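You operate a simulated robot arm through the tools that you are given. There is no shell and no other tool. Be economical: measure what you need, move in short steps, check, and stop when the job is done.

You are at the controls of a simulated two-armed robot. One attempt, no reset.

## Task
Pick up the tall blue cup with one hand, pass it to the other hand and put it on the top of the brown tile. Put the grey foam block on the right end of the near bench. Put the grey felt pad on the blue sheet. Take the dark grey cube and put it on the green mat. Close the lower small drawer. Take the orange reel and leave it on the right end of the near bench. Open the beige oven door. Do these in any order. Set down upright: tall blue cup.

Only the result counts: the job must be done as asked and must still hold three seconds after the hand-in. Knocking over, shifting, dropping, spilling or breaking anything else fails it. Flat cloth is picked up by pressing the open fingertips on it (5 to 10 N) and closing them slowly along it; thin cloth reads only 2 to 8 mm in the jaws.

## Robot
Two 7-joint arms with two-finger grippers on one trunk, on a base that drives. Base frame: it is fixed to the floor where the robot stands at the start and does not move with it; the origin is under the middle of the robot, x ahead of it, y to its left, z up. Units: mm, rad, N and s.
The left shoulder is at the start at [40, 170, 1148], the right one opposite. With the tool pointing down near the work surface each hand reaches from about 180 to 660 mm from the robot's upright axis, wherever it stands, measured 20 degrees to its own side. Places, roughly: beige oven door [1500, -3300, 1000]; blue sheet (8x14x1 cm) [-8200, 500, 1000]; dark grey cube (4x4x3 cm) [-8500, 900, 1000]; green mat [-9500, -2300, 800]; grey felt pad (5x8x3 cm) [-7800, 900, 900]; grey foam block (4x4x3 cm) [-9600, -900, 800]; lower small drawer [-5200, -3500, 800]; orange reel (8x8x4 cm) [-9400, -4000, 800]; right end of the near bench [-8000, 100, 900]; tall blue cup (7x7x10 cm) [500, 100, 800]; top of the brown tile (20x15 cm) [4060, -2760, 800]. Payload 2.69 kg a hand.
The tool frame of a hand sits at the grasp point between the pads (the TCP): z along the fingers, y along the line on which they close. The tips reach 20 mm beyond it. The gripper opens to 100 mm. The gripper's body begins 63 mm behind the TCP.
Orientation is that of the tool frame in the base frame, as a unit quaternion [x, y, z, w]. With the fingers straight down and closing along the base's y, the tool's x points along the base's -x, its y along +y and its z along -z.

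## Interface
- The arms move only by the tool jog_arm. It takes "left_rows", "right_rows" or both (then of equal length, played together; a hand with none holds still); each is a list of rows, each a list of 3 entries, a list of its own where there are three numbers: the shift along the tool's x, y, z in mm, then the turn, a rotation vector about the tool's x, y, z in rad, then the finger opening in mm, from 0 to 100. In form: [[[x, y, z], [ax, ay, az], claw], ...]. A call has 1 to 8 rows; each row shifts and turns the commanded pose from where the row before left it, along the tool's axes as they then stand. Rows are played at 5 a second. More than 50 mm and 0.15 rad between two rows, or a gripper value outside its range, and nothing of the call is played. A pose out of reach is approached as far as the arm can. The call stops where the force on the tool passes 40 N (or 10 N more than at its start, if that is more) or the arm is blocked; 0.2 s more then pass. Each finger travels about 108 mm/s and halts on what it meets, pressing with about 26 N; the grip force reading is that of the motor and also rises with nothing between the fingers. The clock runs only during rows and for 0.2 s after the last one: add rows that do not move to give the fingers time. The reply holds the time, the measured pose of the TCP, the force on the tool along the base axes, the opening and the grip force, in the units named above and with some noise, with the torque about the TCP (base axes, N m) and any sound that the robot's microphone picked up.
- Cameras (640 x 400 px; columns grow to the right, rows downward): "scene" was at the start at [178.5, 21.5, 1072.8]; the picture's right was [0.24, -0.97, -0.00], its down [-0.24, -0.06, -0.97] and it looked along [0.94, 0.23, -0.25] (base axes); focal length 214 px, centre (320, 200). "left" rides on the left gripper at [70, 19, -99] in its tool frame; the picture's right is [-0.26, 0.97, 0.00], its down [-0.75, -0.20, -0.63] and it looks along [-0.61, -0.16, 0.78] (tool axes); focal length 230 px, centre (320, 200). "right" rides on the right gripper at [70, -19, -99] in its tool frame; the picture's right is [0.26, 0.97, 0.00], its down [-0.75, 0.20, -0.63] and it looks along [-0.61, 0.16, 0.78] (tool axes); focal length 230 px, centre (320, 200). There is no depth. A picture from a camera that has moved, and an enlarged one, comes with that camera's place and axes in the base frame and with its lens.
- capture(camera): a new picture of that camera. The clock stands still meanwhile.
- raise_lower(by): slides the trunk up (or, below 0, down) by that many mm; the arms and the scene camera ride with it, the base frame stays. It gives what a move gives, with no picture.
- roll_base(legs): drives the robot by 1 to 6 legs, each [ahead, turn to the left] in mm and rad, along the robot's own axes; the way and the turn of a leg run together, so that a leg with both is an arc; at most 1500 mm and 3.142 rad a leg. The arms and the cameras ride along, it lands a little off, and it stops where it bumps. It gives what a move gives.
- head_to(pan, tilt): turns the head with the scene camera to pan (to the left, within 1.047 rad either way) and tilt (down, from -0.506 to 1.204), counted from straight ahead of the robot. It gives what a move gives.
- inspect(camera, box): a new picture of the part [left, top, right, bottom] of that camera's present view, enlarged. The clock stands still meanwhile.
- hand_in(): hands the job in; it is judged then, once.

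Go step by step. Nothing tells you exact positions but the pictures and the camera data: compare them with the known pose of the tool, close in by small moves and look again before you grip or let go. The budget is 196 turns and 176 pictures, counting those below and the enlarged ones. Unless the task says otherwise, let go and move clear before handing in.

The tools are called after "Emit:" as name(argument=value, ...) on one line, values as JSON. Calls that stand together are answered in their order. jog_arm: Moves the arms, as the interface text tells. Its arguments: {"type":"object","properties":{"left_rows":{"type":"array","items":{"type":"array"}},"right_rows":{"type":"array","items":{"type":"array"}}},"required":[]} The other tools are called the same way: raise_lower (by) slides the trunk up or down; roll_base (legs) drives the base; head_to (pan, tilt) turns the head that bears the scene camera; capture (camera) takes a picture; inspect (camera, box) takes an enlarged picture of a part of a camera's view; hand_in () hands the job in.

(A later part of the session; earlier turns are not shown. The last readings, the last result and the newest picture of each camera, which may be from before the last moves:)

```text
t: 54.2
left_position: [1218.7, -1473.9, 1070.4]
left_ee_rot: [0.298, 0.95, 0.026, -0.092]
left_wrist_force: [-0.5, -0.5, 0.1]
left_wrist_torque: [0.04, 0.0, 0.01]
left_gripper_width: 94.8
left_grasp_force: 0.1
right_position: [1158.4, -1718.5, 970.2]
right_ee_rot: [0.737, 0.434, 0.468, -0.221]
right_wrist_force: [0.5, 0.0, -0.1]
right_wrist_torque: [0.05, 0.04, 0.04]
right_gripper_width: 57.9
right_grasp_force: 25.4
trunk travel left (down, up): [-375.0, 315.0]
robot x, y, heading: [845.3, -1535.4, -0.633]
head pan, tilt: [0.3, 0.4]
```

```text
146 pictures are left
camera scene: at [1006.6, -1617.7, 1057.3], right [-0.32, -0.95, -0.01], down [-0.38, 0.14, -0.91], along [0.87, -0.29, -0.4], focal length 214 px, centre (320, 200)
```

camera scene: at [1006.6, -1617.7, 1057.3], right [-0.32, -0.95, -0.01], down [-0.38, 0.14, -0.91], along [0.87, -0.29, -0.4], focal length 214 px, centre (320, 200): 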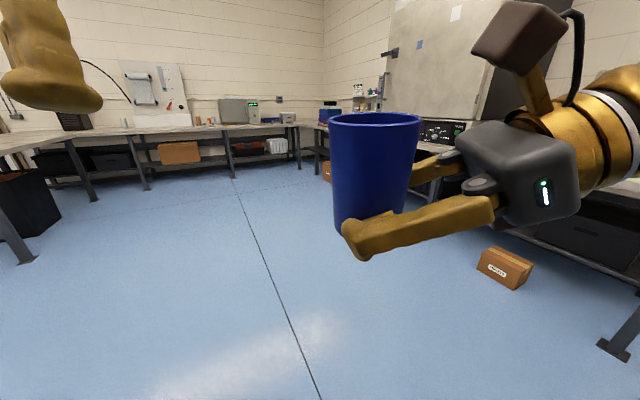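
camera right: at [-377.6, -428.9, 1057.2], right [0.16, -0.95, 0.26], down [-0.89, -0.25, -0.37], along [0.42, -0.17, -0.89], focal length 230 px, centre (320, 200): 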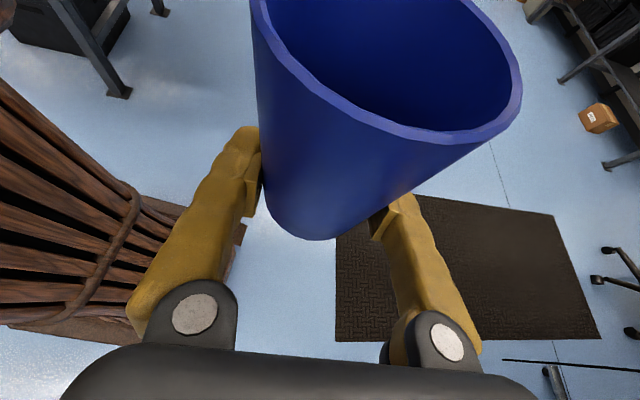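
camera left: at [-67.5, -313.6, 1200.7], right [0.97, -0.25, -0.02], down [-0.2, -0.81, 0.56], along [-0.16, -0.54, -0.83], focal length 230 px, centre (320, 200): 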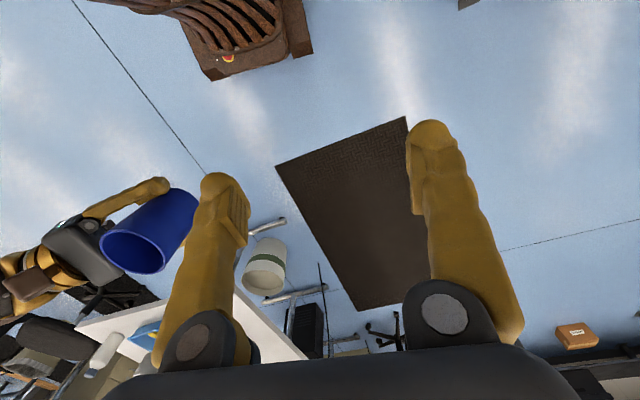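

The tile bench is at the far corner. I'll turn slightly left and cover most of the distance.

Emit:
roll_base(legs=[[0, 0.47], [600, 0], [600, 0], [600, 0], [500, 0], [0, -0.7]])

Emit:
head_to(pan=0.2, tilt=0.3)

Emit:
capture(camera="scene")

```text
t: 69.4
left_position: [3480.7, -1907.9, 1070.2]
left_ee_rot: [0.405, 0.909, 0.04, -0.092]
left_wrist_force: [-0.1, 0.5, -0.6]
left_wrist_torque: [0.01, -0.04, 0.01]
left_gripper_width: 95.1
left_grasp_force: 0.1
right_position: [3368.0, -2136.9, 976.0]
right_ee_rot: [0.78, 0.352, 0.492, -0.159]
right_wrist_force: [-0.9, -0.1, -0.4]
right_wrist_torque: [0.03, 0.0, 0.02]
right_gripper_width: 58.0
right_grasp_force: 25.9
trunk travel left (down, up): [-375.0, 315.0]
robot x, y, heading: [3123.1, -1891.5, -0.862]
head pan, tilt: [0.3, 0.4]
```

```text
t: 70.1
left_position: [3466.5, -1889.7, 1060.7]
left_ee_rot: [0.404, 0.906, 0.051, -0.115]
left_wrist_force: [-0.6, 0.6, 0.2]
left_wrist_torque: [-0.01, 0.02, -0.01]
left_gripper_width: 95.2
left_grasp_force: 0.1
right_position: [3357.2, -2125.9, 982.5]
right_ee_rot: [0.778, 0.357, 0.494, -0.153]
right_wrist_force: [0.2, 0.2, -0.2]
right_wrist_torque: [0.01, 0.0, -0.02]
right_gripper_width: 57.9
right_grasp_force: 25.8
trunk travel left (down, up): [-375.0, 315.0]
robot x, y, heading: [3116.9, -1891.6, -0.861]
head pan, tilt: [0.201, 0.3]
```

```text
145 pictures are left
camera scene: at [3251.7, -2018.7, 1066.7], right [-0.61, -0.79, 0.0], down [-0.24, 0.19, -0.95], along [0.75, -0.58, -0.31], focal length 214 px, centre (320, 200)
```

scene: 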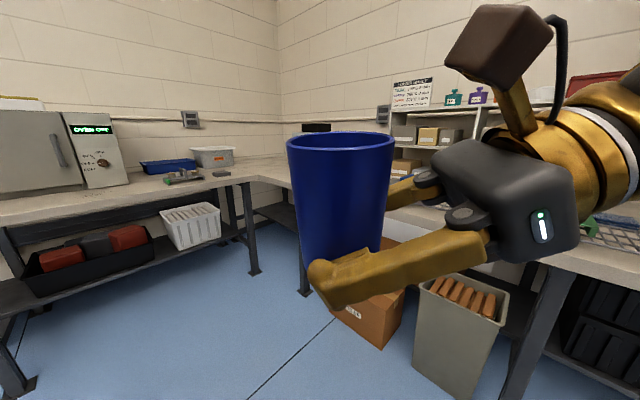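

The tile should be right behind the cup, near the corner. I'll drive to a stand about 475 mm from it and then look.

Emit:
roll_base(legs=[[0, 0.404], [450, 0], [450, 0], [0, -0.74]])

Emit:
head_to(pan=0.3, tilt=0.6)

Emit:
capture(camera="scene")

Emit:
capture(camera="left")

```text
t: 78.4
left_position: [4259.4, -2410.7, 1070.2]
left_ee_rot: [0.554, 0.826, 0.056, -0.085]
left_wrist_force: [0.7, 0.1, 1.6]
left_wrist_torque: [0.02, 0.0, 0.02]
left_gripper_width: 94.8
left_grasp_force: 0.0
right_position: [4078.2, -2589.7, 983.3]
right_ee_rot: [0.827, 0.218, 0.514, -0.067]
right_wrist_force: [-1.0, -0.2, -0.4]
right_wrist_torque: [-0.01, 0.0, 0.0]
right_gripper_width: 58.0
right_grasp_force: 26.0
trunk travel left (down, up): [-375.0, 315.0]
robot x, y, heading: [3935.0, -2294.8, -1.201]
head pan, tilt: [0.201, 0.3]
```

```text
t: 79.2
left_position: [4251.9, -2389.4, 1060.1]
left_ee_rot: [0.553, 0.824, 0.071, -0.105]
left_wrist_force: [0.0, -0.8, 0.8]
left_wrist_torque: [-0.01, 0.0, 0.02]
left_gripper_width: 95.0
left_grasp_force: 0.0
right_position: [4071.4, -2578.8, 989.5]
right_ee_rot: [0.826, 0.224, 0.513, -0.059]
right_wrist_force: [0.1, -0.9, -0.9]
right_wrist_torque: [0.0, -0.01, 0.01]
right_gripper_width: 57.8
right_grasp_force: 26.3
trunk travel left (down, up): [-375.0, 315.0]
robot x, y, heading: [3938.7, -2290.5, -1.202]
head pan, tilt: [0.3, 0.6]
```

```text
144 pictures are left
camera scene: at [4019.0, -2444.6, 1039.2], right [-0.78, -0.62, -0.01], down [-0.35, 0.46, -0.82], along [0.51, -0.64, -0.58], focal length 214 px, centre (320, 200)
```

scene: 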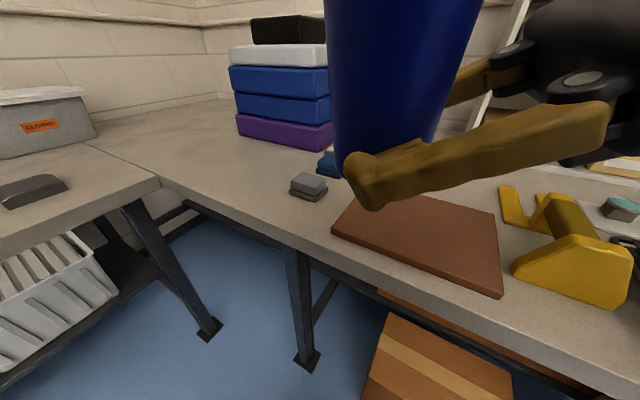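

```text
143 pictures are left
camera left: at [4251.9, -2342.9, 1174.4], right [0.99, 0.14, -0.06], down [0.15, -0.89, 0.42], along [0.0, -0.43, -0.9], focal length 230 px, centre (320, 200)
```

left: 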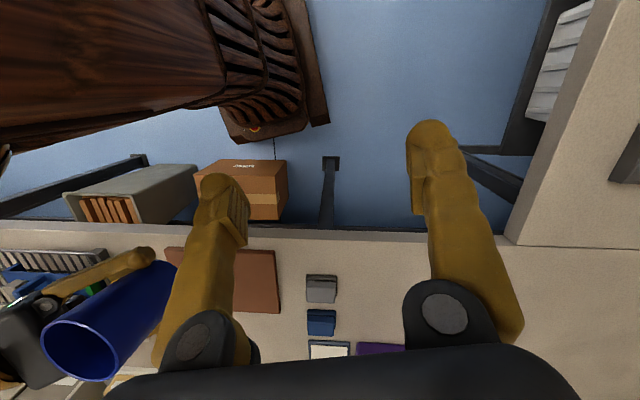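

Tile centre is about [4060, -2750]; a yellow dispenser is on its right side. I'll level the cup and swing the right hand to point forward so its body stays over the front of the bench.

Emit:
jog_arm(right_rows=[[[0, 0, 0], [0.06, 0.019, 0.117], 45], [[0, 0, 0], [-0.128, 0, 0.065], 45], [[0, 0, 0], [-0.128, 0, 0.065], 45], [[0, 0, 0], [-0.128, 0, 0.065], 45], [[0, 0, 0], [-0.128, 0, 0.065], 45], [[0, 0, 0], [-0.128, 0, 0.065], 45], [[0, 0, 0], [-0.128, 0, 0.065], 45], [[0, 0, 0], [-0.128, 0, 0.065], 45]])

Emit:
capture(camera="scene")

```text
t: 81.0
left_position: [4252.1, -2389.9, 1061.2]
left_ee_rot: [0.553, 0.824, 0.07, -0.103]
left_wrist_force: [-0.9, -0.5, -0.2]
left_wrist_torque: [0.0, -0.01, 0.0]
left_gripper_width: 95.1
left_grasp_force: 0.0
right_position: [4088.3, -2606.1, 980.6]
right_ee_rot: [0.815, -0.249, 0.499, 0.159]
right_wrist_force: [0.3, 0.4, -0.6]
right_wrist_torque: [-0.04, 0.04, 0.02]
right_gripper_width: 58.0
right_grasp_force: 26.2
right hand out of reach, approached as far as the arm can: row 5, 6, 7
trunk travel left (down, up): [-375.0, 315.0]
robot x, y, heading: [3933.2, -2288.3, -1.205]
head pan, tilt: [0.3, 0.6]
```

```text
142 pictures are left
camera scene: at [4026.9, -2436.1, 1036.9], right [-0.7, -0.71, -0.01], down [-0.42, 0.42, -0.8], along [0.57, -0.56, -0.6], focal length 214 px, centre (320, 200)
```

scene: 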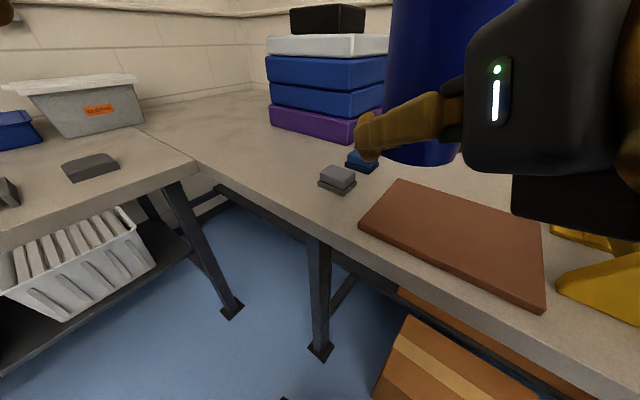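

The hand was crowding the head camera. I'll move the cup outward over the tile at the present height.

Emit:
jog_arm(right_rows=[[[6, 34, 13], [0, 0, 0], 45], [[6, 34, 13], [0, 0, 0], 45], [[6, 35, 13], [0, 0, 0], 45], [[7, 35, 13], [0, 0, 0], 45], [[0, 0, 0], [0, 0, 0], 45]])

Emit:
capture(camera="scene")

Emit:
capture(camera="left")

```text
t: 82.2
left_position: [4251.2, -2389.3, 1062.3]
left_ee_rot: [0.553, 0.824, 0.07, -0.104]
left_wrist_force: [0.4, 0.3, -0.2]
left_wrist_torque: [0.0, 0.0, 0.01]
left_gripper_width: 94.9
left_grasp_force: 0.0
right_position: [4068.2, -2739.1, 981.1]
right_ee_rot: [0.819, -0.235, 0.504, 0.144]
right_wrist_force: [-0.5, 0.1, -0.4]
right_wrist_torque: [0.03, 0.0, -0.02]
right_gripper_width: 57.9
right_grasp_force: 26.0
trunk travel left (down, up): [-375.0, 315.0]
robot x, y, heading: [3933.5, -2291.6, -1.202]
head pan, tilt: [0.3, 0.6]
```

```text
141 pictures are left
camera scene: at [4019.0, -2443.9, 1039.2], right [-0.78, -0.62, -0.01], down [-0.36, 0.46, -0.82], along [0.51, -0.64, -0.58], focal length 214 px, centre (320, 200)
```

scene: 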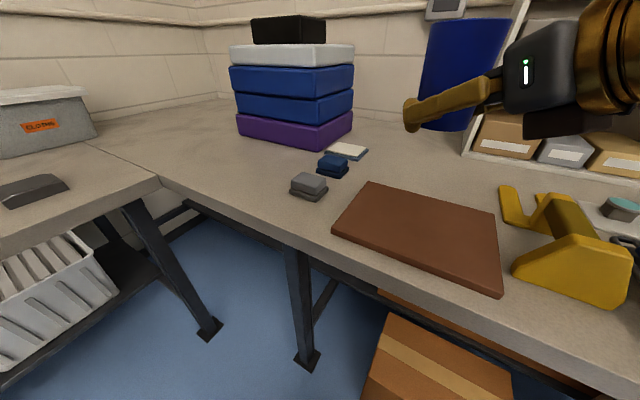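

```text
140 pictures are left
camera left: at [4251.9, -2342.3, 1174.5], right [0.99, 0.13, -0.06], down [0.15, -0.89, 0.42], along [0.0, -0.43, -0.9], focal length 230 px, centre (320, 200)
```

left: 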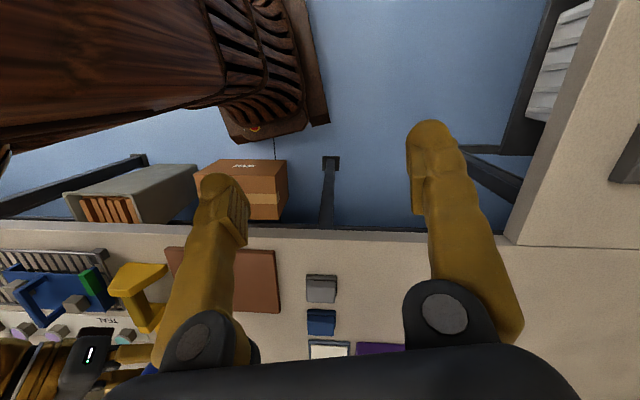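

The tile is clear and the cup is over its centre. Lowering 120 mm, then I'll look again.

Emit:
jog_arm(right_rows=[[[-26.8, 0, 13.6], [0, 0, 0], 45], [[-26.8, 0, 13.6], [0, 0, 0], 45], [[-26.8, 0, 13.6], [0, 0, 0], 45], [[-22, 0, 11], [0, 0, 0], 45], [[0, 0, 0], [0, 0, 0], 45]])

Emit:
capture(camera="scene")

```text
t: 83.4
left_position: [4251.7, -2390.3, 1060.6]
left_ee_rot: [0.553, 0.824, 0.07, -0.104]
left_wrist_force: [-0.4, 0.6, 0.1]
left_wrist_torque: [-0.03, -0.02, 0.01]
left_gripper_width: 95.0
left_grasp_force: 0.1
right_position: [4066.8, -2739.8, 864.6]
right_ee_rot: [0.819, -0.235, 0.503, 0.143]
right_wrist_force: [1.5, 0.3, -1.2]
right_wrist_torque: [0.01, 0.01, -0.01]
right_gripper_width: 58.0
right_grasp_force: 25.5
trunk travel left (down, up): [-375.0, 315.0]
robot x, y, heading: [3932.6, -2291.9, -1.203]
head pan, tilt: [0.3, 0.6]
```

```text
139 pictures are left
camera scene: at [4019.0, -2444.0, 1039.3], right [-0.78, -0.62, -0.01], down [-0.36, 0.46, -0.82], along [0.51, -0.64, -0.58], focal length 214 px, centre (320, 200)
```

scene: 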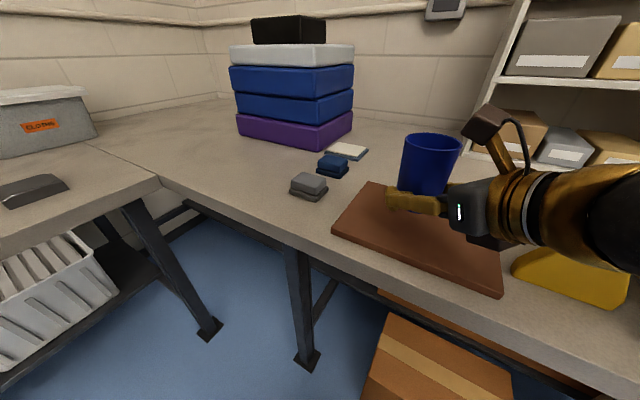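

Nudging the cup toward the tile's middle and lowering in small steps, watching the force.

Emit:
jog_arm(right_rows=[[[-2.4, 14, -4.8], [0, 0, 0], 45], [[-8.9, 0, 4.5], [0, 0, 0], 45], [[-7.1, 0, 3.6], [0, 0, 0], 45], [[-4.5, 0, 2.3], [0, 0, 0], 45], [[0, 0, 0], [0, 0, 0], 45]])

Emit:
inspect(camera="scene", box=[320, 120, 520, 300])

```text
t: 84.6
left_position: [4250.4, -2390.1, 1061.2]
left_ee_rot: [0.552, 0.824, 0.069, -0.104]
left_wrist_force: [0.2, 0.3, 0.3]
left_wrist_torque: [0.01, 0.04, -0.01]
left_gripper_width: 95.0
left_grasp_force: 0.1
right_position: [4056.5, -2748.5, 841.3]
right_ee_rot: [0.819, -0.235, 0.503, 0.143]
right_wrist_force: [0.2, -1.4, 0.1]
right_wrist_torque: [-0.02, -0.03, -0.01]
right_gripper_width: 57.9
right_grasp_force: 25.7
trunk travel left (down, up): [-375.0, 315.0]
robot x, y, heading: [3933.6, -2291.6, -1.2]
head pan, tilt: [0.3, 0.6]
```

```text
2.22 times, centred on (420, 210) of scene
camera zoom: at [4019.0, -2444.0, 1039.2], right [-0.78, -0.62, -0.01], down [-0.36, 0.46, -0.82], along [0.51, -0.64, -0.58], focal length 477 px, centre (98, 178)
```

zoom: 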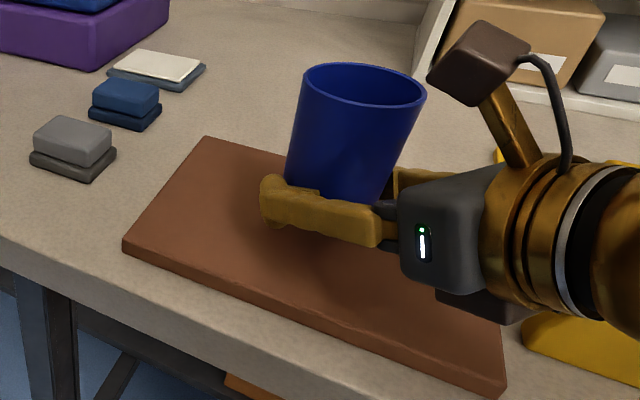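

The cup is upright and close to the tile. Continuing down in 4 mm steps.

Emit:
jog_arm(right_rows=[[[-3.6, 0, 1.8], [0, 0, 0], 45], [[-3.6, 0, 1.8], [0, 0, 0], 45], [[-3.6, 0, 1.8], [0, 0, 0], 45], [[0, 0, 0], [0, 0, 0], 45]])

Emit:
inspect(camera="scene", box=[370, 170, 470, 230])

```text
t: 85.6
left_position: [4251.2, -2389.0, 1060.6]
left_ee_rot: [0.553, 0.824, 0.069, -0.104]
left_wrist_force: [-0.1, -0.2, -0.3]
left_wrist_torque: [0.01, 0.01, 0.02]
left_gripper_width: 94.9
left_grasp_force: 0.0
right_position: [4055.1, -2747.5, 829.9]
right_ee_rot: [0.819, -0.235, 0.503, 0.144]
right_wrist_force: [0.5, -0.5, 0.3]
right_wrist_torque: [0.02, -0.02, 0.02]
right_gripper_width: 57.9
right_grasp_force: 26.7
trunk travel left (down, up): [-375.0, 315.0]
robot x, y, heading: [3934.0, -2292.3, -1.206]
head pan, tilt: [0.3, 0.6]
```

```text
6.40 times, centred on (420, 200) of scene
camera zoom: at [4019.0, -2444.0, 1039.2], right [-0.78, -0.62, -0.01], down [-0.36, 0.46, -0.82], along [0.51, -0.64, -0.58], focal length 1373 px, centre (-320, 200)
```

zoom: 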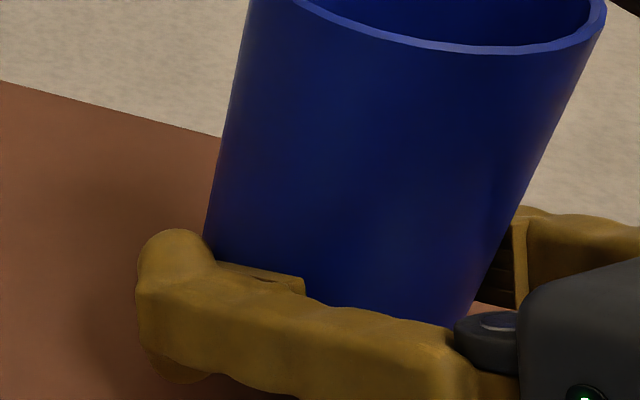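

Emit:
jog_arm(right_rows=[[[-2.7, 0, 1.4], [0, 0, 0], 45], [[-2.7, 0, 1.4], [0, 0, 0], 45], [[0, 0, 0], [0, 0, 0], 45]])

Emit:
jog_arm(right_rows=[[[-2.7, 0, 1.4], [0, 0, 0], 45], [[0, 0, 0], [0, 0, 0], 45]])

Emit:
jog_arm(right_rows=[[[-2.7, 0, 1.4], [0, 0, 0], 45], [[0, 0, 0], [0, 0, 0], 45]])

```text
t: 86.4
left_position: [4252.4, -2389.0, 1061.4]
left_ee_rot: [0.552, 0.824, 0.069, -0.105]
left_wrist_force: [0.5, 0.0, -0.4]
left_wrist_torque: [-0.01, -0.01, -0.01]
left_gripper_width: 94.7
left_grasp_force: 0.1
right_position: [4055.5, -2748.8, 824.3]
right_ee_rot: [0.819, -0.235, 0.503, 0.143]
right_wrist_force: [-0.5, 0.6, -1.2]
right_wrist_torque: [-0.02, -0.02, 0.0]
right_gripper_width: 57.7
right_grasp_force: 26.1
trunk travel left (down, up): [-375.0, 315.0]
robot x, y, heading: [3934.6, -2294.4, -1.201]
head pan, tilt: [0.3, 0.6]
```

```text
t: 87.0
left_position: [4250.4, -2389.4, 1061.4]
left_ee_rot: [0.552, 0.824, 0.07, -0.104]
left_wrist_force: [0.0, -0.3, 0.2]
left_wrist_torque: [0.01, -0.01, -0.03]
left_gripper_width: 95.1
left_grasp_force: 0.0
right_position: [4055.9, -2749.3, 820.9]
right_ee_rot: [0.819, -0.235, 0.504, 0.144]
right_wrist_force: [0.9, 0.5, -0.5]
right_wrist_torque: [0.03, -0.01, 0.02]
right_gripper_width: 58.1
right_grasp_force: 26.3
trunk travel left (down, up): [-375.0, 315.0]
robot x, y, heading: [3932.3, -2289.9, -1.202]
head pan, tilt: [0.3, 0.6]
```

```text
t: 87.6
left_position: [4250.9, -2389.9, 1060.6]
left_ee_rot: [0.552, 0.824, 0.07, -0.104]
left_wrist_force: [-0.2, -0.4, -0.1]
left_wrist_torque: [0.03, 0.0, 0.01]
left_gripper_width: 95.1
left_grasp_force: 0.1
right_position: [4054.9, -2748.5, 819.5]
right_ee_rot: [0.819, -0.235, 0.503, 0.144]
right_wrist_force: [-0.1, 0.2, -0.6]
right_wrist_torque: [-0.05, 0.0, -0.01]
right_gripper_width: 57.9
right_grasp_force: 25.6
trunk travel left (down, up): [-375.0, 315.0]
robot x, y, heading: [3933.2, -2292.5, -1.2]
head pan, tilt: [0.3, 0.6]
```

No contact felt yet; keep stepping down.

Emit:
jog_arm(right_rows=[[[-2.7, 0, 1.4], [0, 0, 0], 45], [[0, 0, 0], [0, 0, 0], 45]])

Emit:
jog_arm(right_rows=[[[-2.7, 0, 1.4], [0, 0, 0], 45], [[0, 0, 0], [0, 0, 0], 45]])

Emit:
capture(camera="right")

Emit:
inspect(camera="scene", box=[370, 170, 470, 230])

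```text
t: 88.2
left_position: [4251.4, -2389.9, 1061.1]
left_ee_rot: [0.552, 0.824, 0.07, -0.104]
left_wrist_force: [0.9, 0.6, -0.1]
left_wrist_torque: [-0.01, 0.02, 0.05]
left_gripper_width: 95.1
left_grasp_force: 0.1
right_position: [4056.5, -2747.7, 816.2]
right_ee_rot: [0.819, -0.235, 0.504, 0.144]
right_wrist_force: [-1.1, -1.1, 6.5]
right_wrist_torque: [-0.07, -0.02, -0.02]
right_gripper_width: 58.0
right_grasp_force: 26.3
trunk travel left (down, up): [-375.0, 315.0]
robot x, y, heading: [3930.8, -2292.4, -1.204]
head pan, tilt: [0.3, 0.6]
```

```text
t: 88.8
left_position: [4251.4, -2388.1, 1061.9]
left_ee_rot: [0.553, 0.824, 0.069, -0.103]
left_wrist_force: [-0.6, -0.5, 0.8]
left_wrist_torque: [-0.01, -0.02, 0.0]
left_gripper_width: 95.0
left_grasp_force: 0.0
right_position: [4055.9, -2748.3, 814.4]
right_ee_rot: [0.817, -0.234, 0.506, 0.146]
right_wrist_force: [-6.5, -0.6, 28.5]
right_wrist_torque: [0.07, -0.22, 0.08]
right_gripper_width: 57.8
right_grasp_force: 25.3
trunk travel left (down, up): [-375.0, 315.0]
robot x, y, heading: [3930.0, -2291.1, -1.201]
head pan, tilt: [0.3, 0.6]
```

```text
136 pictures are left
camera right: at [4017.3, -2701.7, 921.9], right [-0.41, -0.88, 0.23], down [-0.87, 0.31, -0.39], along [0.27, -0.36, -0.89], focal length 230 px, centre (320, 200)
```

right: 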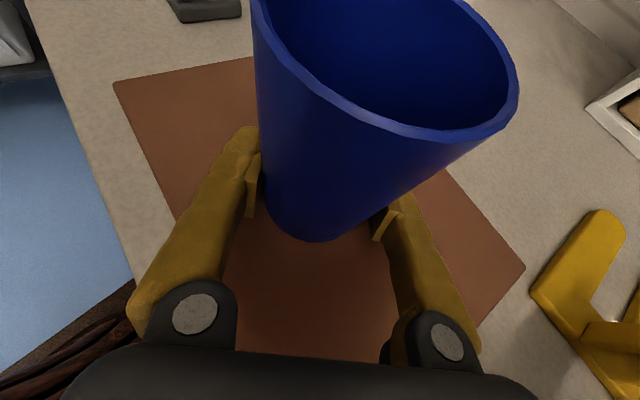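

```text
6.40 times, centred on (420, 200) of scene
camera zoom: at [4017.9, -2442.4, 1039.8], right [-0.78, -0.62, 0.0], down [-0.35, 0.46, -0.82], along [0.51, -0.64, -0.58], focal length 1373 px, centre (-320, 200)
```

zoom: 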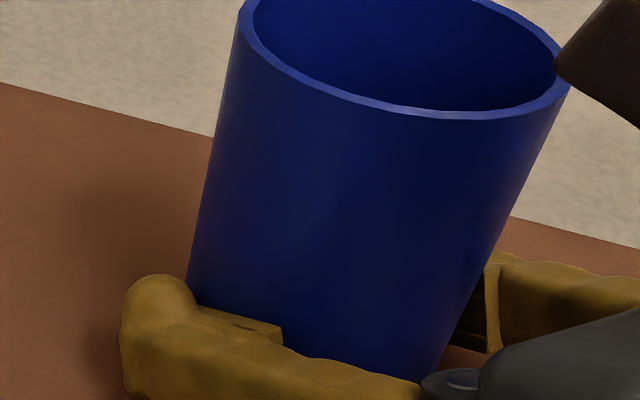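

The cup stands on the tile (contact at z ≈ 816). Relieving slightly, opening, and backing straight out.

Emit:
jog_arm(right_rows=[[[2, 0, -1], [0, 0, 0], 45], [[0, 0, 0], [0, 0, 0], 62], [[0, 0, 0], [0, 0, 0], 75], [[0, 0, 0], [0, 0, 0], 95], [[0, 0, 0], [0, 0, 0], 95]])

Emit:
jog_arm(right_rows=[[[0, 0, -10], [0, 0, 0], 95], [[0, 0, -20], [0, 0, 0], 95], [[0, 0, -30], [0, 0, 0], 95], [[0, 0, -40], [0, 0, 0], 95], [[30, 0, -20], [0, 0, 0], 95], [[40, 0, 0], [0, 0, 0], 95]])

Emit:
capture(camera="scene")

```text
t: 90.0
left_position: [4253.4, -2387.8, 1061.1]
left_ee_rot: [0.553, 0.824, 0.069, -0.104]
left_wrist_force: [-0.1, 0.5, 0.5]
left_wrist_torque: [-0.03, 0.04, -0.01]
left_gripper_width: 95.4
left_grasp_force: 0.0
right_position: [4056.8, -2744.6, 815.3]
right_ee_rot: [0.819, -0.233, 0.504, 0.144]
right_wrist_force: [5.5, 12.5, 22.8]
right_wrist_torque: [-0.58, 0.25, 0.29]
right_gripper_width: 85.6
right_grasp_force: 0.0
trunk travel left (down, up): [-375.0, 315.0]
robot x, y, heading: [3935.0, -2290.3, -1.2]
head pan, tilt: [0.3, 0.6]
```

```text
t: 91.4
left_position: [4252.2, -2388.8, 1060.6]
left_ee_rot: [0.553, 0.824, 0.07, -0.104]
left_wrist_force: [0.1, 0.1, -0.9]
left_wrist_torque: [-0.01, 0.05, -0.03]
left_gripper_width: 95.2
left_grasp_force: 0.1
right_position: [3991.6, -2708.2, 930.9]
right_ee_rot: [0.819, -0.235, 0.503, 0.143]
right_wrist_force: [-0.5, -1.2, 1.2]
right_wrist_torque: [0.02, 0.0, -0.03]
right_gripper_width: 95.0
right_grasp_force: 0.1
trunk travel left (down, up): [-375.0, 315.0]
robot x, y, heading: [3928.4, -2295.9, -1.2]
head pan, tilt: [0.3, 0.6]
```

```text
134 pictures are left
camera scene: at [4019.4, -2443.9, 1039.2], right [-0.78, -0.62, 0.0], down [-0.36, 0.46, -0.82], along [0.51, -0.64, -0.58], focal length 214 px, centre (320, 200)
```

scene: 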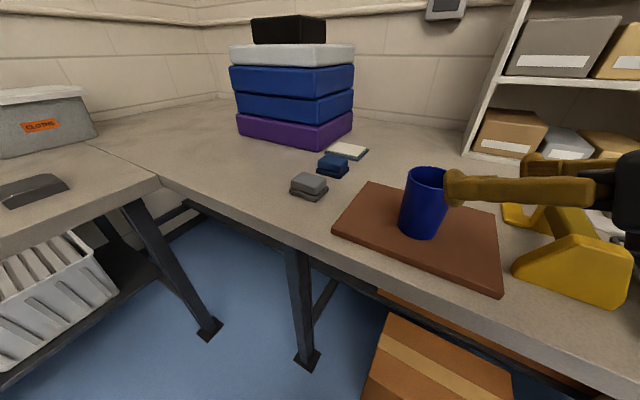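

The cup stands upright on the tile. Next is the oven; I'll keep the right hand forward-pointing for its handle, back off and drive there.

Emit:
jog_arm(right_rows=[[[30, 0, -30], [0, 0, 0], 95], [[20, 0, -30], [0, 0, 0], 95], [[0, 0, 0], [0, 0, 0], 60]])

Emit:
roll_base(legs=[[-400, 0], [0, -0.9], [0, -0.87], [600, 0], [600, 0], [600, 0]])

Emit:
head_to(pan=0.6, tilt=0.2)

Emit:
capture(camera="scene")

```text
t: 92.2
left_position: [4251.3, -2389.5, 1061.0]
left_ee_rot: [0.553, 0.824, 0.07, -0.104]
left_wrist_force: [-0.2, -0.4, 0.4]
left_wrist_torque: [0.0, -0.02, -0.02]
left_gripper_width: 94.9
left_grasp_force: 0.0
right_position: [3974.7, -2724.8, 994.9]
right_ee_rot: [0.817, -0.24, 0.502, 0.15]
right_wrist_force: [0.3, 0.6, 1.0]
right_wrist_torque: [0.02, 0.01, 0.03]
right_gripper_width: 60.1
right_grasp_force: 0.1
right hand out of reach, approached as far as the arm can: row 1, 2
trunk travel left (down, up): [-375.0, 315.0]
robot x, y, heading: [3934.8, -2291.6, -1.201]
head pan, tilt: [0.3, 0.6]
```

```text
t: 100.2
left_position: [3581.4, -2219.3, 1075.7]
left_ee_rot: [0.986, 0.11, 0.121, -0.023]
left_wrist_force: [-1.5, -0.8, 0.1]
left_wrist_torque: [0.06, -0.11, -0.02]
left_gripper_width: 94.7
left_grasp_force: 0.0
right_position: [3302.9, -1873.7, 1002.1]
right_ee_rot: [-0.323, 0.782, -0.189, -0.498]
right_wrist_force: [-1.6, -0.9, 0.3]
right_wrist_torque: [-0.04, -0.03, 0.02]
right_gripper_width: 59.8
right_grasp_force: 0.1
trunk travel left (down, up): [-375.0, 315.0]
robot x, y, heading: [3729.2, -1935.3, -3.006]
head pan, tilt: [0.3, 0.6]
stopped in leg 4: the robot was blocked; the commanded pose is now the measured one
```

```text
t: 101.0
left_position: [3584.9, -2218.2, 1076.4]
left_ee_rot: [0.986, 0.111, 0.119, -0.025]
left_wrist_force: [0.4, -0.7, 0.3]
left_wrist_torque: [0.0, -0.01, 0.0]
left_gripper_width: 95.1
left_grasp_force: 0.2
right_position: [3305.1, -1872.3, 1003.9]
right_ee_rot: [-0.323, 0.782, -0.187, -0.499]
right_wrist_force: [-0.1, -0.4, -0.1]
right_wrist_torque: [0.02, -0.04, -0.02]
right_gripper_width: 59.9
right_grasp_force: 0.0
trunk travel left (down, up): [-375.0, 315.0]
robot x, y, heading: [3738.2, -1930.6, -3.008]
head pan, tilt: [0.6, 0.201]
```

```text
133 pictures are left
camera scene: at [3579.1, -2008.4, 1076.0], right [-0.67, 0.75, -0.01], down [0.17, 0.14, -0.98], along [-0.73, -0.65, -0.21], focal length 214 px, centre (320, 200)
```

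scene: 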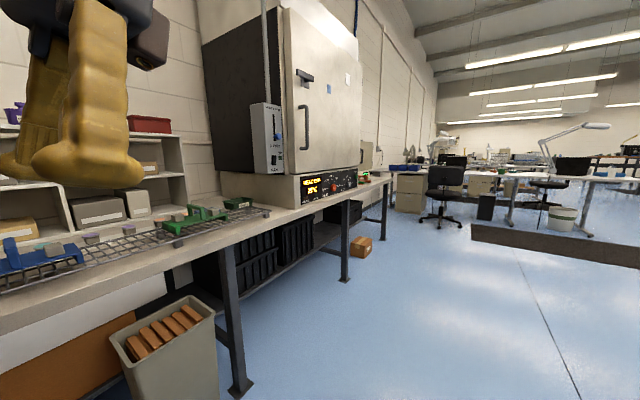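

The path along the bench is open; the beige oven is beyond the tall machine. Continuing.

Emit:
roll_base(legs=[[550, 0], [550, 0], [550, 0], [500, 0]])

Emit:
roll_base(legs=[[0, 0.72], [0, 0.72]])

Emit:
head_to(pan=0.0, tilt=0.2)

Emit:
capture(camera="scene")

```text
t: 112.3
left_position: [1449.8, -2481.8, 1082.9]
left_ee_rot: [0.989, 0.09, 0.113, -0.013]
left_wrist_force: [-0.4, -1.1, 0.3]
left_wrist_torque: [0.0, 0.0, 0.02]
left_gripper_width: 95.1
left_grasp_force: 0.1
right_position: [1181.9, -2140.1, 1003.8]
right_ee_rot: [-0.335, 0.778, -0.205, -0.49]
right_wrist_force: [-0.4, -0.7, 0.5]
right_wrist_torque: [0.0, -0.02, 0.01]
right_gripper_width: 60.0
right_grasp_force: 0.0
trunk travel left (down, up): [-375.0, 315.0]
robot x, y, heading: [1604.8, -2196.1, -3.024]
head pan, tilt: [0.6, 0.201]
```

```text
t: 116.6
left_position: [1869.9, -2380.6, 1088.2]
left_ee_rot: [0.682, 0.722, 0.076, -0.089]
left_wrist_force: [0.4, 0.6, -0.1]
left_wrist_torque: [-0.02, 0.0, 0.01]
left_gripper_width: 95.1
left_grasp_force: 0.0
right_position: [1492.3, -2610.5, 1005.9]
right_ee_rot: [0.764, -0.361, 0.48, 0.239]
right_wrist_force: [0.5, 0.2, 0.1]
right_wrist_torque: [-0.02, -0.02, -0.02]
right_gripper_width: 60.1
right_grasp_force: 0.0
trunk travel left (down, up): [-375.0, 315.0]
robot x, y, heading: [1603.5, -2199.1, -1.575]
head pan, tilt: [0.6, 0.201]
```

```text
t: 117.6
left_position: [1867.7, -2372.4, 1091.4]
left_ee_rot: [0.669, 0.731, 0.078, -0.108]
left_wrist_force: [-0.3, 0.0, -0.6]
left_wrist_torque: [0.02, -0.02, -0.04]
left_gripper_width: 95.0
left_grasp_force: 0.0
right_position: [1479.7, -2619.9, 1011.4]
right_ee_rot: [0.752, -0.374, 0.473, 0.265]
right_wrist_force: [-0.3, -0.1, -0.6]
right_wrist_torque: [-0.01, -0.01, -0.02]
right_gripper_width: 60.1
right_grasp_force: 0.0
trunk travel left (down, up): [-375.0, 315.0]
robot x, y, heading: [1600.4, -2201.9, -1.58]
head pan, tilt: [0.0, 0.201]
```

```text
132 pictures are left
camera scene: at [1597.9, -2380.0, 1075.9], right [-1.0, 0.01, 0.0], down [0.0, 0.22, -0.98], along [-0.01, -0.98, -0.22], focal length 214 px, centre (320, 200)
```

scene: 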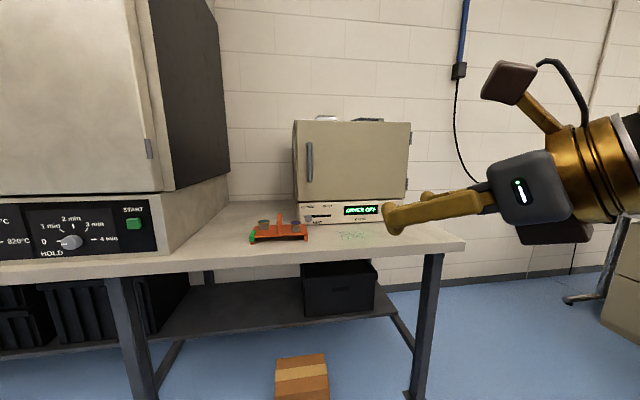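

The oven's door has a vertical handle on its left (about [1645, -3200, 1038]) and is hinged on the right. I'll move in a bit, to the left of it, and turn the right hand to point straight at it.

Emit:
roll_base(legs=[[0, 0.447], [330, 0], [0, -0.44]])

Emit:
jog_arm(right_rows=[[[0, 0, 0], [0, 0.1, 0], 60], [[0, 0, 0], [0, 0.1, 0], 60], [[0, 0, 0], [0, 0.1, 0], 60], [[0, 0, 0], [-0.12, 0, 0.01], 60], [[0, 0, 0], [-0.12, 0, 0.01], 60], [[0, 0, 0], [-0.12, 0, 0.01], 60], [[0, 0, 0], [-0.12, 0, 0.01], 60], [[0, 0, 0], [-0.12, 0, 0.01], 60]])

Emit:
capture(camera="scene")

Emit:
capture(camera="right")

```text
t: 122.4
left_position: [2009.7, -2671.7, 1095.0]
left_ee_rot: [0.679, 0.724, 0.078, -0.094]
left_wrist_force: [-0.2, -0.1, -0.7]
left_wrist_torque: [0.0, 0.03, 0.03]
left_gripper_width: 95.3
left_grasp_force: 0.0
right_position: [1629.0, -2914.6, 1012.6]
right_ee_rot: [0.762, -0.358, 0.482, 0.244]
right_wrist_force: [0.6, -0.9, 0.4]
right_wrist_torque: [0.0, 0.01, -0.01]
right_gripper_width: 60.1
right_grasp_force: 0.0
trunk travel left (down, up): [-375.0, 315.0]
robot x, y, heading: [1740.6, -2494.7, -1.58]
head pan, tilt: [0.0, 0.201]
```

```text
t: 124.2
left_position: [2010.5, -2662.9, 1098.1]
left_ee_rot: [0.667, 0.732, 0.079, -0.113]
left_wrist_force: [0.5, -0.1, 0.2]
left_wrist_torque: [-0.02, 0.0, -0.02]
left_gripper_width: 94.8
left_grasp_force: 0.1
right_position: [1629.5, -2918.9, 1008.9]
right_ee_rot: [0.552, -0.491, 0.481, 0.472]
right_wrist_force: [-0.1, -0.2, -0.4]
right_wrist_torque: [-0.02, 0.01, 0.03]
right_gripper_width: 60.2
right_grasp_force: 0.1
right hand out of reach, approached as far as the arm can: row 1, 4, 5
trunk travel left (down, up): [-375.0, 315.0]
robot x, y, heading: [1743.3, -2494.1, -1.574]
head pan, tilt: [0.0, 0.201]
```

```text
131 pictures are left
camera scene: at [1740.8, -2679.9, 1075.8], right [-1.0, 0.0, 0.0], down [0.0, 0.22, -0.98], along [0.0, -0.98, -0.22], focal length 214 px, centre (320, 200)
```

scene: 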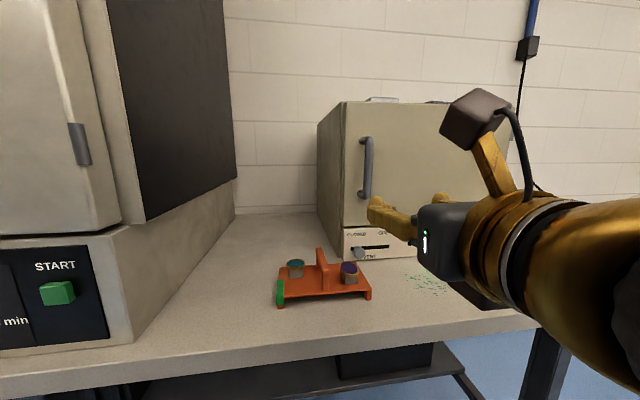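

```text
130 pictures are left
camera right: at [1646.6, -2825.8, 1087.1], right [-0.95, -0.09, 0.3], down [-0.28, 0.68, -0.68], along [-0.14, -0.73, -0.67], focal length 230 px, centre (320, 200)
```

right: 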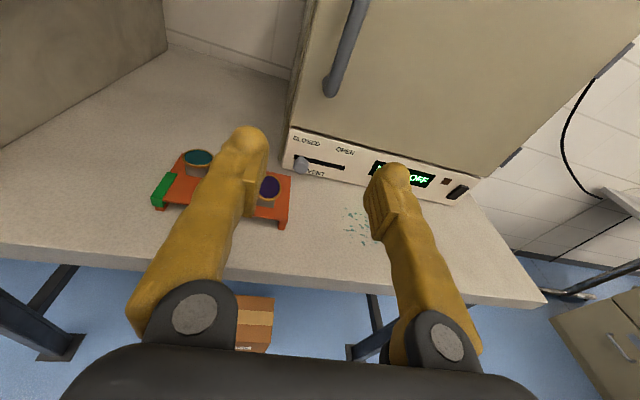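

The hand points at the door; the handle bar is at about [1633, -3181], z 967–1108. Approaching to about 45 mm short with fingers straddling it.

Emit:
jog_arm(right_rows=[[[12, 2.7, 41], [0, 0, 0], 70], [[12, 2.7, 41], [0, 0, 0], 70], [[8, 2.7, 41], [0, 0, 0], 70], [[8, 2.7, 41], [0, 0, 0], 70], [[8, 2.7, 41], [0, 0, 0], 70], [[0, 0, 0], [0, 0, 0], 70]])

Emit:
capture(camera="scene")

Emit:
capture(camera="right")

```text
t: 125.6
left_position: [2009.3, -2663.7, 1099.0]
left_ee_rot: [0.667, 0.732, 0.08, -0.113]
left_wrist_force: [-0.3, -0.5, 0.4]
left_wrist_torque: [-0.01, 0.01, -0.01]
left_gripper_width: 94.8
left_grasp_force: 0.1
right_position: [1634.9, -3129.1, 1040.1]
right_ee_rot: [0.552, -0.49, 0.481, 0.473]
right_wrist_force: [0.0, 0.3, -0.1]
right_wrist_torque: [0.01, -0.01, 0.01]
right_gripper_width: 69.6
right_grasp_force: 0.0
trunk travel left (down, up): [-375.0, 315.0]
robot x, y, heading: [1739.5, -2499.5, -1.575]
head pan, tilt: [0.0, 0.201]
```

```text
129 pictures are left
camera scene: at [1740.3, -2679.5, 1075.9], right [-1.0, 0.0, 0.0], down [0.0, 0.22, -0.98], along [0.0, -0.98, -0.22], focal length 214 px, centre (320, 200)
```

scene: 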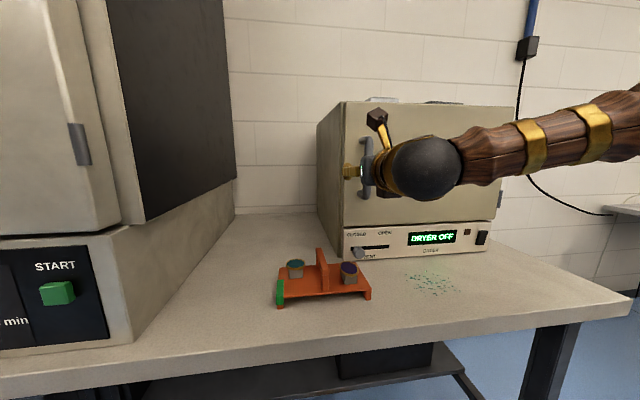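

```text
128 pictures are left
camera right: at [1650.1, -3035.3, 1117.4], right [-0.95, -0.09, 0.31], down [-0.28, 0.68, -0.68], along [-0.14, -0.73, -0.67], focal length 230 px, centre (320, 200)
```

right: 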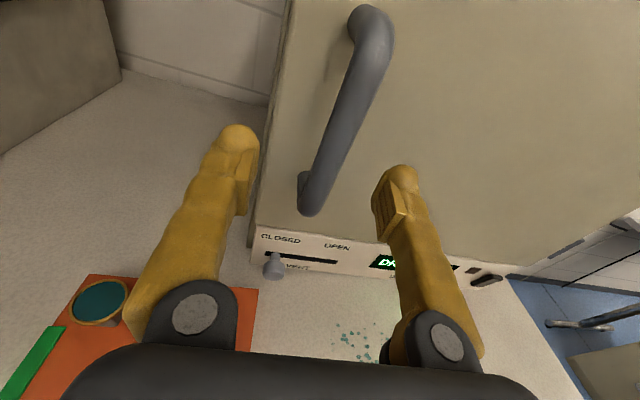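

The bar lies between the fingers. Advancing and closing on it.

Emit:
jog_arm(right_rows=[[[2, 0, 25], [0, 0, 0], 70], [[2, 0, 22], [0, 0, 0], 70], [[0, 0, 0], [0, 0, 0], 45], [[0, 0, 0], [0, 0, 0], 20], [[0, 0, 0], [0, 0, 0], 8], [[0, 0, 0], [0, 0, 0], 8]])

Emit:
capture(camera="right")

```text
t: 127.0
left_position: [2007.6, -2662.8, 1099.1]
left_ee_rot: [0.666, 0.733, 0.079, -0.112]
left_wrist_force: [0.3, 0.4, -0.3]
left_wrist_torque: [-0.03, -0.02, -0.03]
left_gripper_width: 95.0
left_grasp_force: 0.1
right_position: [1632.9, -3177.1, 1038.7]
right_ee_rot: [0.549, -0.492, 0.481, 0.475]
right_wrist_force: [-21.4, -5.9, 4.3]
right_wrist_torque: [0.25, -0.14, 0.1]
right_gripper_width: 20.4
right_grasp_force: 9.3
trunk travel left (down, up): [-375.0, 315.0]
robot x, y, heading: [1741.4, -2493.3, -1.578]
head pan, tilt: [0.0, 0.201]
```

```text
127 pictures are left
camera right: at [1649.5, -3083.4, 1116.7], right [-0.95, -0.09, 0.3], down [-0.28, 0.68, -0.68], along [-0.15, -0.73, -0.67], focal length 230 px, centre (320, 200)
```

right: 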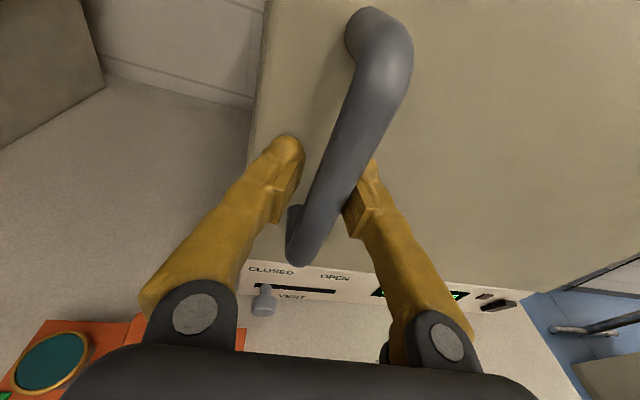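

Gripped with the bar slightly off-centre. I'll recentre and begin to pull the door along its arc.

Emit:
jog_arm(right_rows=[[[0, 5, 0], [0, 0, 0], 8], [[0, 0, 0], [0, 0, 0], 8], [[0, 1, -12], [0.03, 0, -0.003], 8], [[0, 2, -20], [0.05, 0, -0.005], 8], [[0, 2, -20], [0.05, 0, -0.005], 8], [[0, 2, -20], [0.05, 0, -0.005], 8], [[0, 0, 0], [0, 0, 0], 8]])

Emit:
capture(camera="scene")

```text
t: 128.6
left_position: [2007.6, -2665.8, 1098.3]
left_ee_rot: [0.666, 0.733, 0.081, -0.111]
left_wrist_force: [0.8, -0.1, 0.9]
left_wrist_torque: [0.0, -0.01, 0.02]
left_gripper_width: 95.2
left_grasp_force: 0.1
right_position: [1611.2, -3109.5, 1044.3]
right_ee_rot: [0.596, -0.443, 0.518, 0.426]
right_wrist_force: [-22.7, -9.9, -9.5]
right_wrist_torque: [0.24, -0.35, 0.06]
right_gripper_width: 22.5
right_grasp_force: 10.6
trunk travel left (down, up): [-375.0, 315.0]
robot x, y, heading: [1742.4, -2499.5, -1.579]
head pan, tilt: [0.0, 0.201]
```

```text
126 pictures are left
camera scene: at [1737.5, -2681.9, 1075.4], right [-1.0, 0.0, 0.0], down [0.0, 0.22, -0.98], along [0.0, -0.98, -0.22], focal length 214 px, centre (320, 200)
```

scene: 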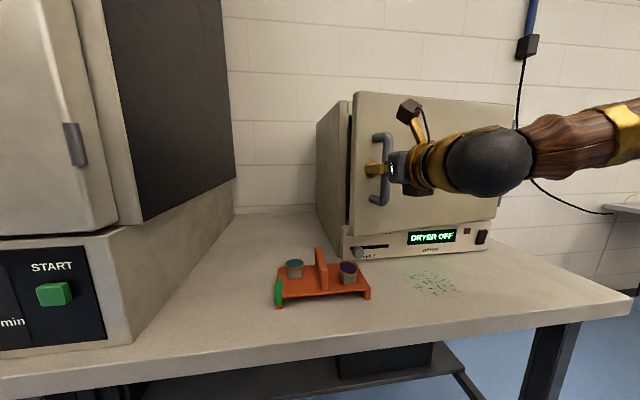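

The door is opening. Continuing the arc.

Emit:
jog_arm(right_rows=[[[0, 5, -20], [0.05, 0, -0.005], 8], [[0, 4, -20], [0.05, 0, -0.005], 8], [[0, 3, -20], [0.05, 0, -0.005], 8], [[0, 2, -20], [0.05, 0, -0.005], 8], [[0, 2, -20], [0.05, 0, -0.005], 8], [[0, 2, -20], [0.05, 0, -0.005], 8], [[0, 2, -20], [0.05, 0, -0.005], 8], [[0, 0, 0], [0, 0, 0], 8]])

Emit:
capture(camera="scene")

```text
t: 130.4
left_position: [2006.5, -2666.1, 1098.2]
left_ee_rot: [0.666, 0.733, 0.081, -0.112]
left_wrist_force: [0.3, 1.0, -0.6]
left_wrist_torque: [0.01, -0.02, -0.01]
left_gripper_width: 94.9
left_grasp_force: 0.0
right_position: [1537.0, -2992.1, 1058.9]
right_ee_rot: [0.666, -0.337, 0.579, 0.328]
right_wrist_force: [-22.0, -22.2, -9.5]
right_wrist_torque: [0.54, -0.19, 0.08]
right_gripper_width: 26.1
right_grasp_force: 13.2
trunk travel left (down, up): [-375.0, 315.0]
robot x, y, heading: [1739.8, -2498.9, -1.58]
head pan, tilt: [0.0, 0.201]
```

```text
125 pictures are left
camera scene: at [1737.4, -2683.2, 1075.2], right [-1.0, 0.0, 0.0], down [0.0, 0.22, -0.98], along [0.0, -0.98, -0.22], focal length 214 px, centre (320, 200)
```

scene: 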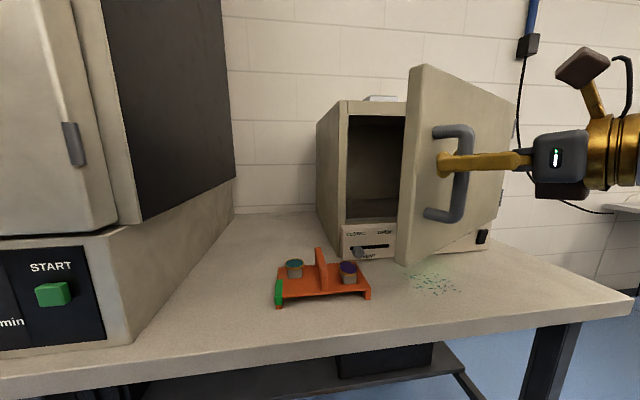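

The door is about a third open. Continuing along the arc.

Emit:
jog_arm(right_rows=[[[-2, 3, -20], [0.05, 0, -0.005], 8], [[-2, 3, -20], [0.05, 0, -0.005], 8], [[-2, 3, -20], [0.05, 0, -0.005], 8], [[-2, 3, -20], [0.05, 0, -0.005], 8], [[-2, 3, -20], [0.05, 0, -0.005], 8], [[-2, 3, -20], [0.05, 0, -0.005], 8], [[-2, 3, -20], [0.05, 0, -0.005], 8], [[0, 0, 0], [0, 0, 0], 8]])

Emit:
capture(camera="scene")

```text
t: 132.2
left_position: [2008.3, -2667.3, 1098.3]
left_ee_rot: [0.666, 0.733, 0.082, -0.113]
left_wrist_force: [-0.7, -0.1, -0.2]
left_wrist_torque: [0.03, 0.01, -0.03]
left_gripper_width: 95.1
left_grasp_force: 0.1
right_position: [1442.4, -2915.4, 1061.4]
right_ee_rot: [0.721, -0.219, 0.621, 0.216]
right_wrist_force: [-16.9, -27.4, 8.1]
right_wrist_torque: [0.22, 0.05, 0.04]
right_gripper_width: 25.8
right_grasp_force: 13.9
right hand out of reach, approached as far as the arm can: row 3, 4
trunk travel left (down, up): [-375.0, 315.0]
robot x, y, heading: [1739.9, -2499.9, -1.577]
head pan, tilt: [0.0, 0.201]
```

```text
124 pictures are left
camera scene: at [1738.8, -2682.6, 1075.4], right [-1.0, 0.0, 0.0], down [0.0, 0.22, -0.98], along [0.0, -0.98, -0.22], focal length 214 px, centre (320, 200)
```

scene: 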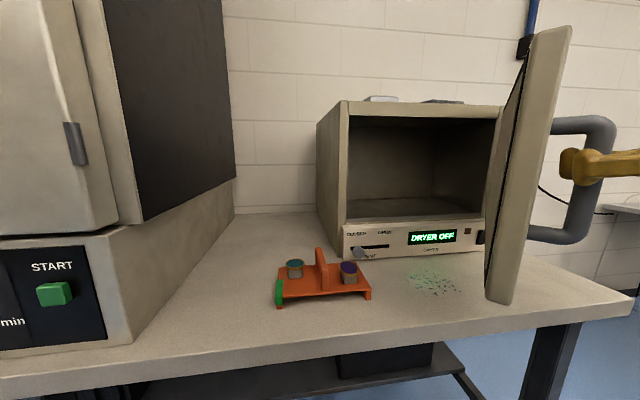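

The door is around 55° open. Pulling further.

Emit:
jog_arm(right_rows=[[[-3, 4, -20], [0.05, 0, -0.005], 8], [[-3, 4, -20], [0.05, 0, -0.005], 8], [[-3, 4, -20], [0.05, 0, -0.005], 8], [[-3, 4, -20], [0.05, 0, -0.005], 8], [[-3, 4, -20], [0.05, 0, -0.005], 8], [[-3, 4, -20], [0.05, 0, -0.005], 8], [[-3, 4, -20], [0.05, 0, -0.005], 8], [[0, 0, 0], [0, 0, 0], 8]])

Emit:
capture(camera="scene")

```text
t: 134.0
left_position: [2009.5, -2662.6, 1097.9]
left_ee_rot: [0.667, 0.732, 0.079, -0.112]
left_wrist_force: [-0.5, -0.4, -0.8]
left_wrist_torque: [-0.02, -0.01, -0.01]
left_gripper_width: 95.1
left_grasp_force: 0.1
right_position: [1308.1, -2870.0, 1059.6]
right_ee_rot: [0.752, -0.09, 0.647, 0.092]
right_wrist_force: [1.4, 3.6, -5.8]
right_wrist_torque: [0.47, -0.08, 0.09]
right_gripper_width: 11.3
right_grasp_force: 38.2
trunk travel left (down, up): [-375.0, 315.0]
robot x, y, heading: [1740.4, -2495.3, -1.579]
head pan, tilt: [0.0, 0.201]
```

```text
123 pictures are left
camera scene: at [1740.1, -2679.4, 1075.8], right [-1.0, 0.0, 0.0], down [0.0, 0.22, -0.98], along [0.0, -0.98, -0.22], focal length 214 px, centre (320, 200)
```

scene: 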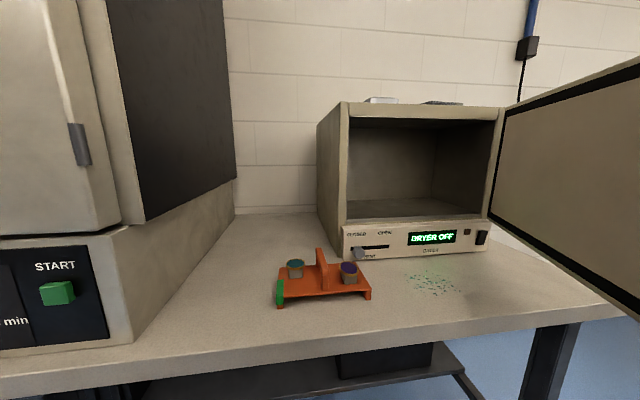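

The door is wide open, about 80°. A little more, then release.

Emit:
jog_arm(right_rows=[[[-2, 3, -20], [0.05, 0, -0.005], 8], [[-2, 3, -20], [0.05, 0, -0.005], 8], [[-2, 3, -20], [0.05, 0, -0.005], 8], [[0, 0, 0], [0, 0, 0], 8]])

Emit:
capture(camera="right")

```text
t: 134.9
left_position: [2010.0, -2664.4, 1104.6]
left_ee_rot: [0.663, 0.733, 0.084, -0.125]
left_wrist_force: [0.2, 0.8, -0.7]
left_wrist_torque: [-0.03, 0.05, 0.02]
left_gripper_width: 95.2
left_grasp_force: 0.1
right_position: [1247.7, -2861.8, 1063.3]
right_ee_rot: [0.758, -0.041, 0.649, 0.049]
right_wrist_force: [-2.3, -62.9, -21.5]
right_wrist_torque: [0.16, -0.9, 0.28]
right_gripper_width: 9.6
right_grasp_force: 37.7
trunk travel left (down, up): [-375.0, 315.0]
robot x, y, heading: [1742.6, -2501.4, -1.576]
head pan, tilt: [0.0, 0.201]
stopped in row 4 (right hand): the force on the tool passed its limit at 43 N (the readings are from after the stop); the commanded pose is now the measured one
```

```text
122 pictures are left
camera right: at [1164.2, -2831.0, 1147.4], right [-0.08, -0.96, 0.28], down [-0.76, -0.12, -0.64], along [0.65, -0.26, -0.72], focal length 230 px, centre (320, 200)
```

right: 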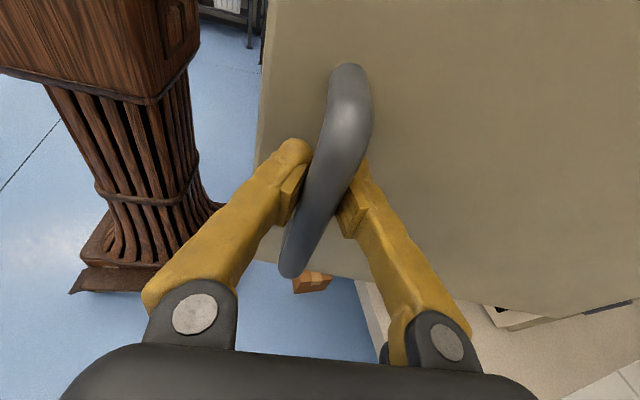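

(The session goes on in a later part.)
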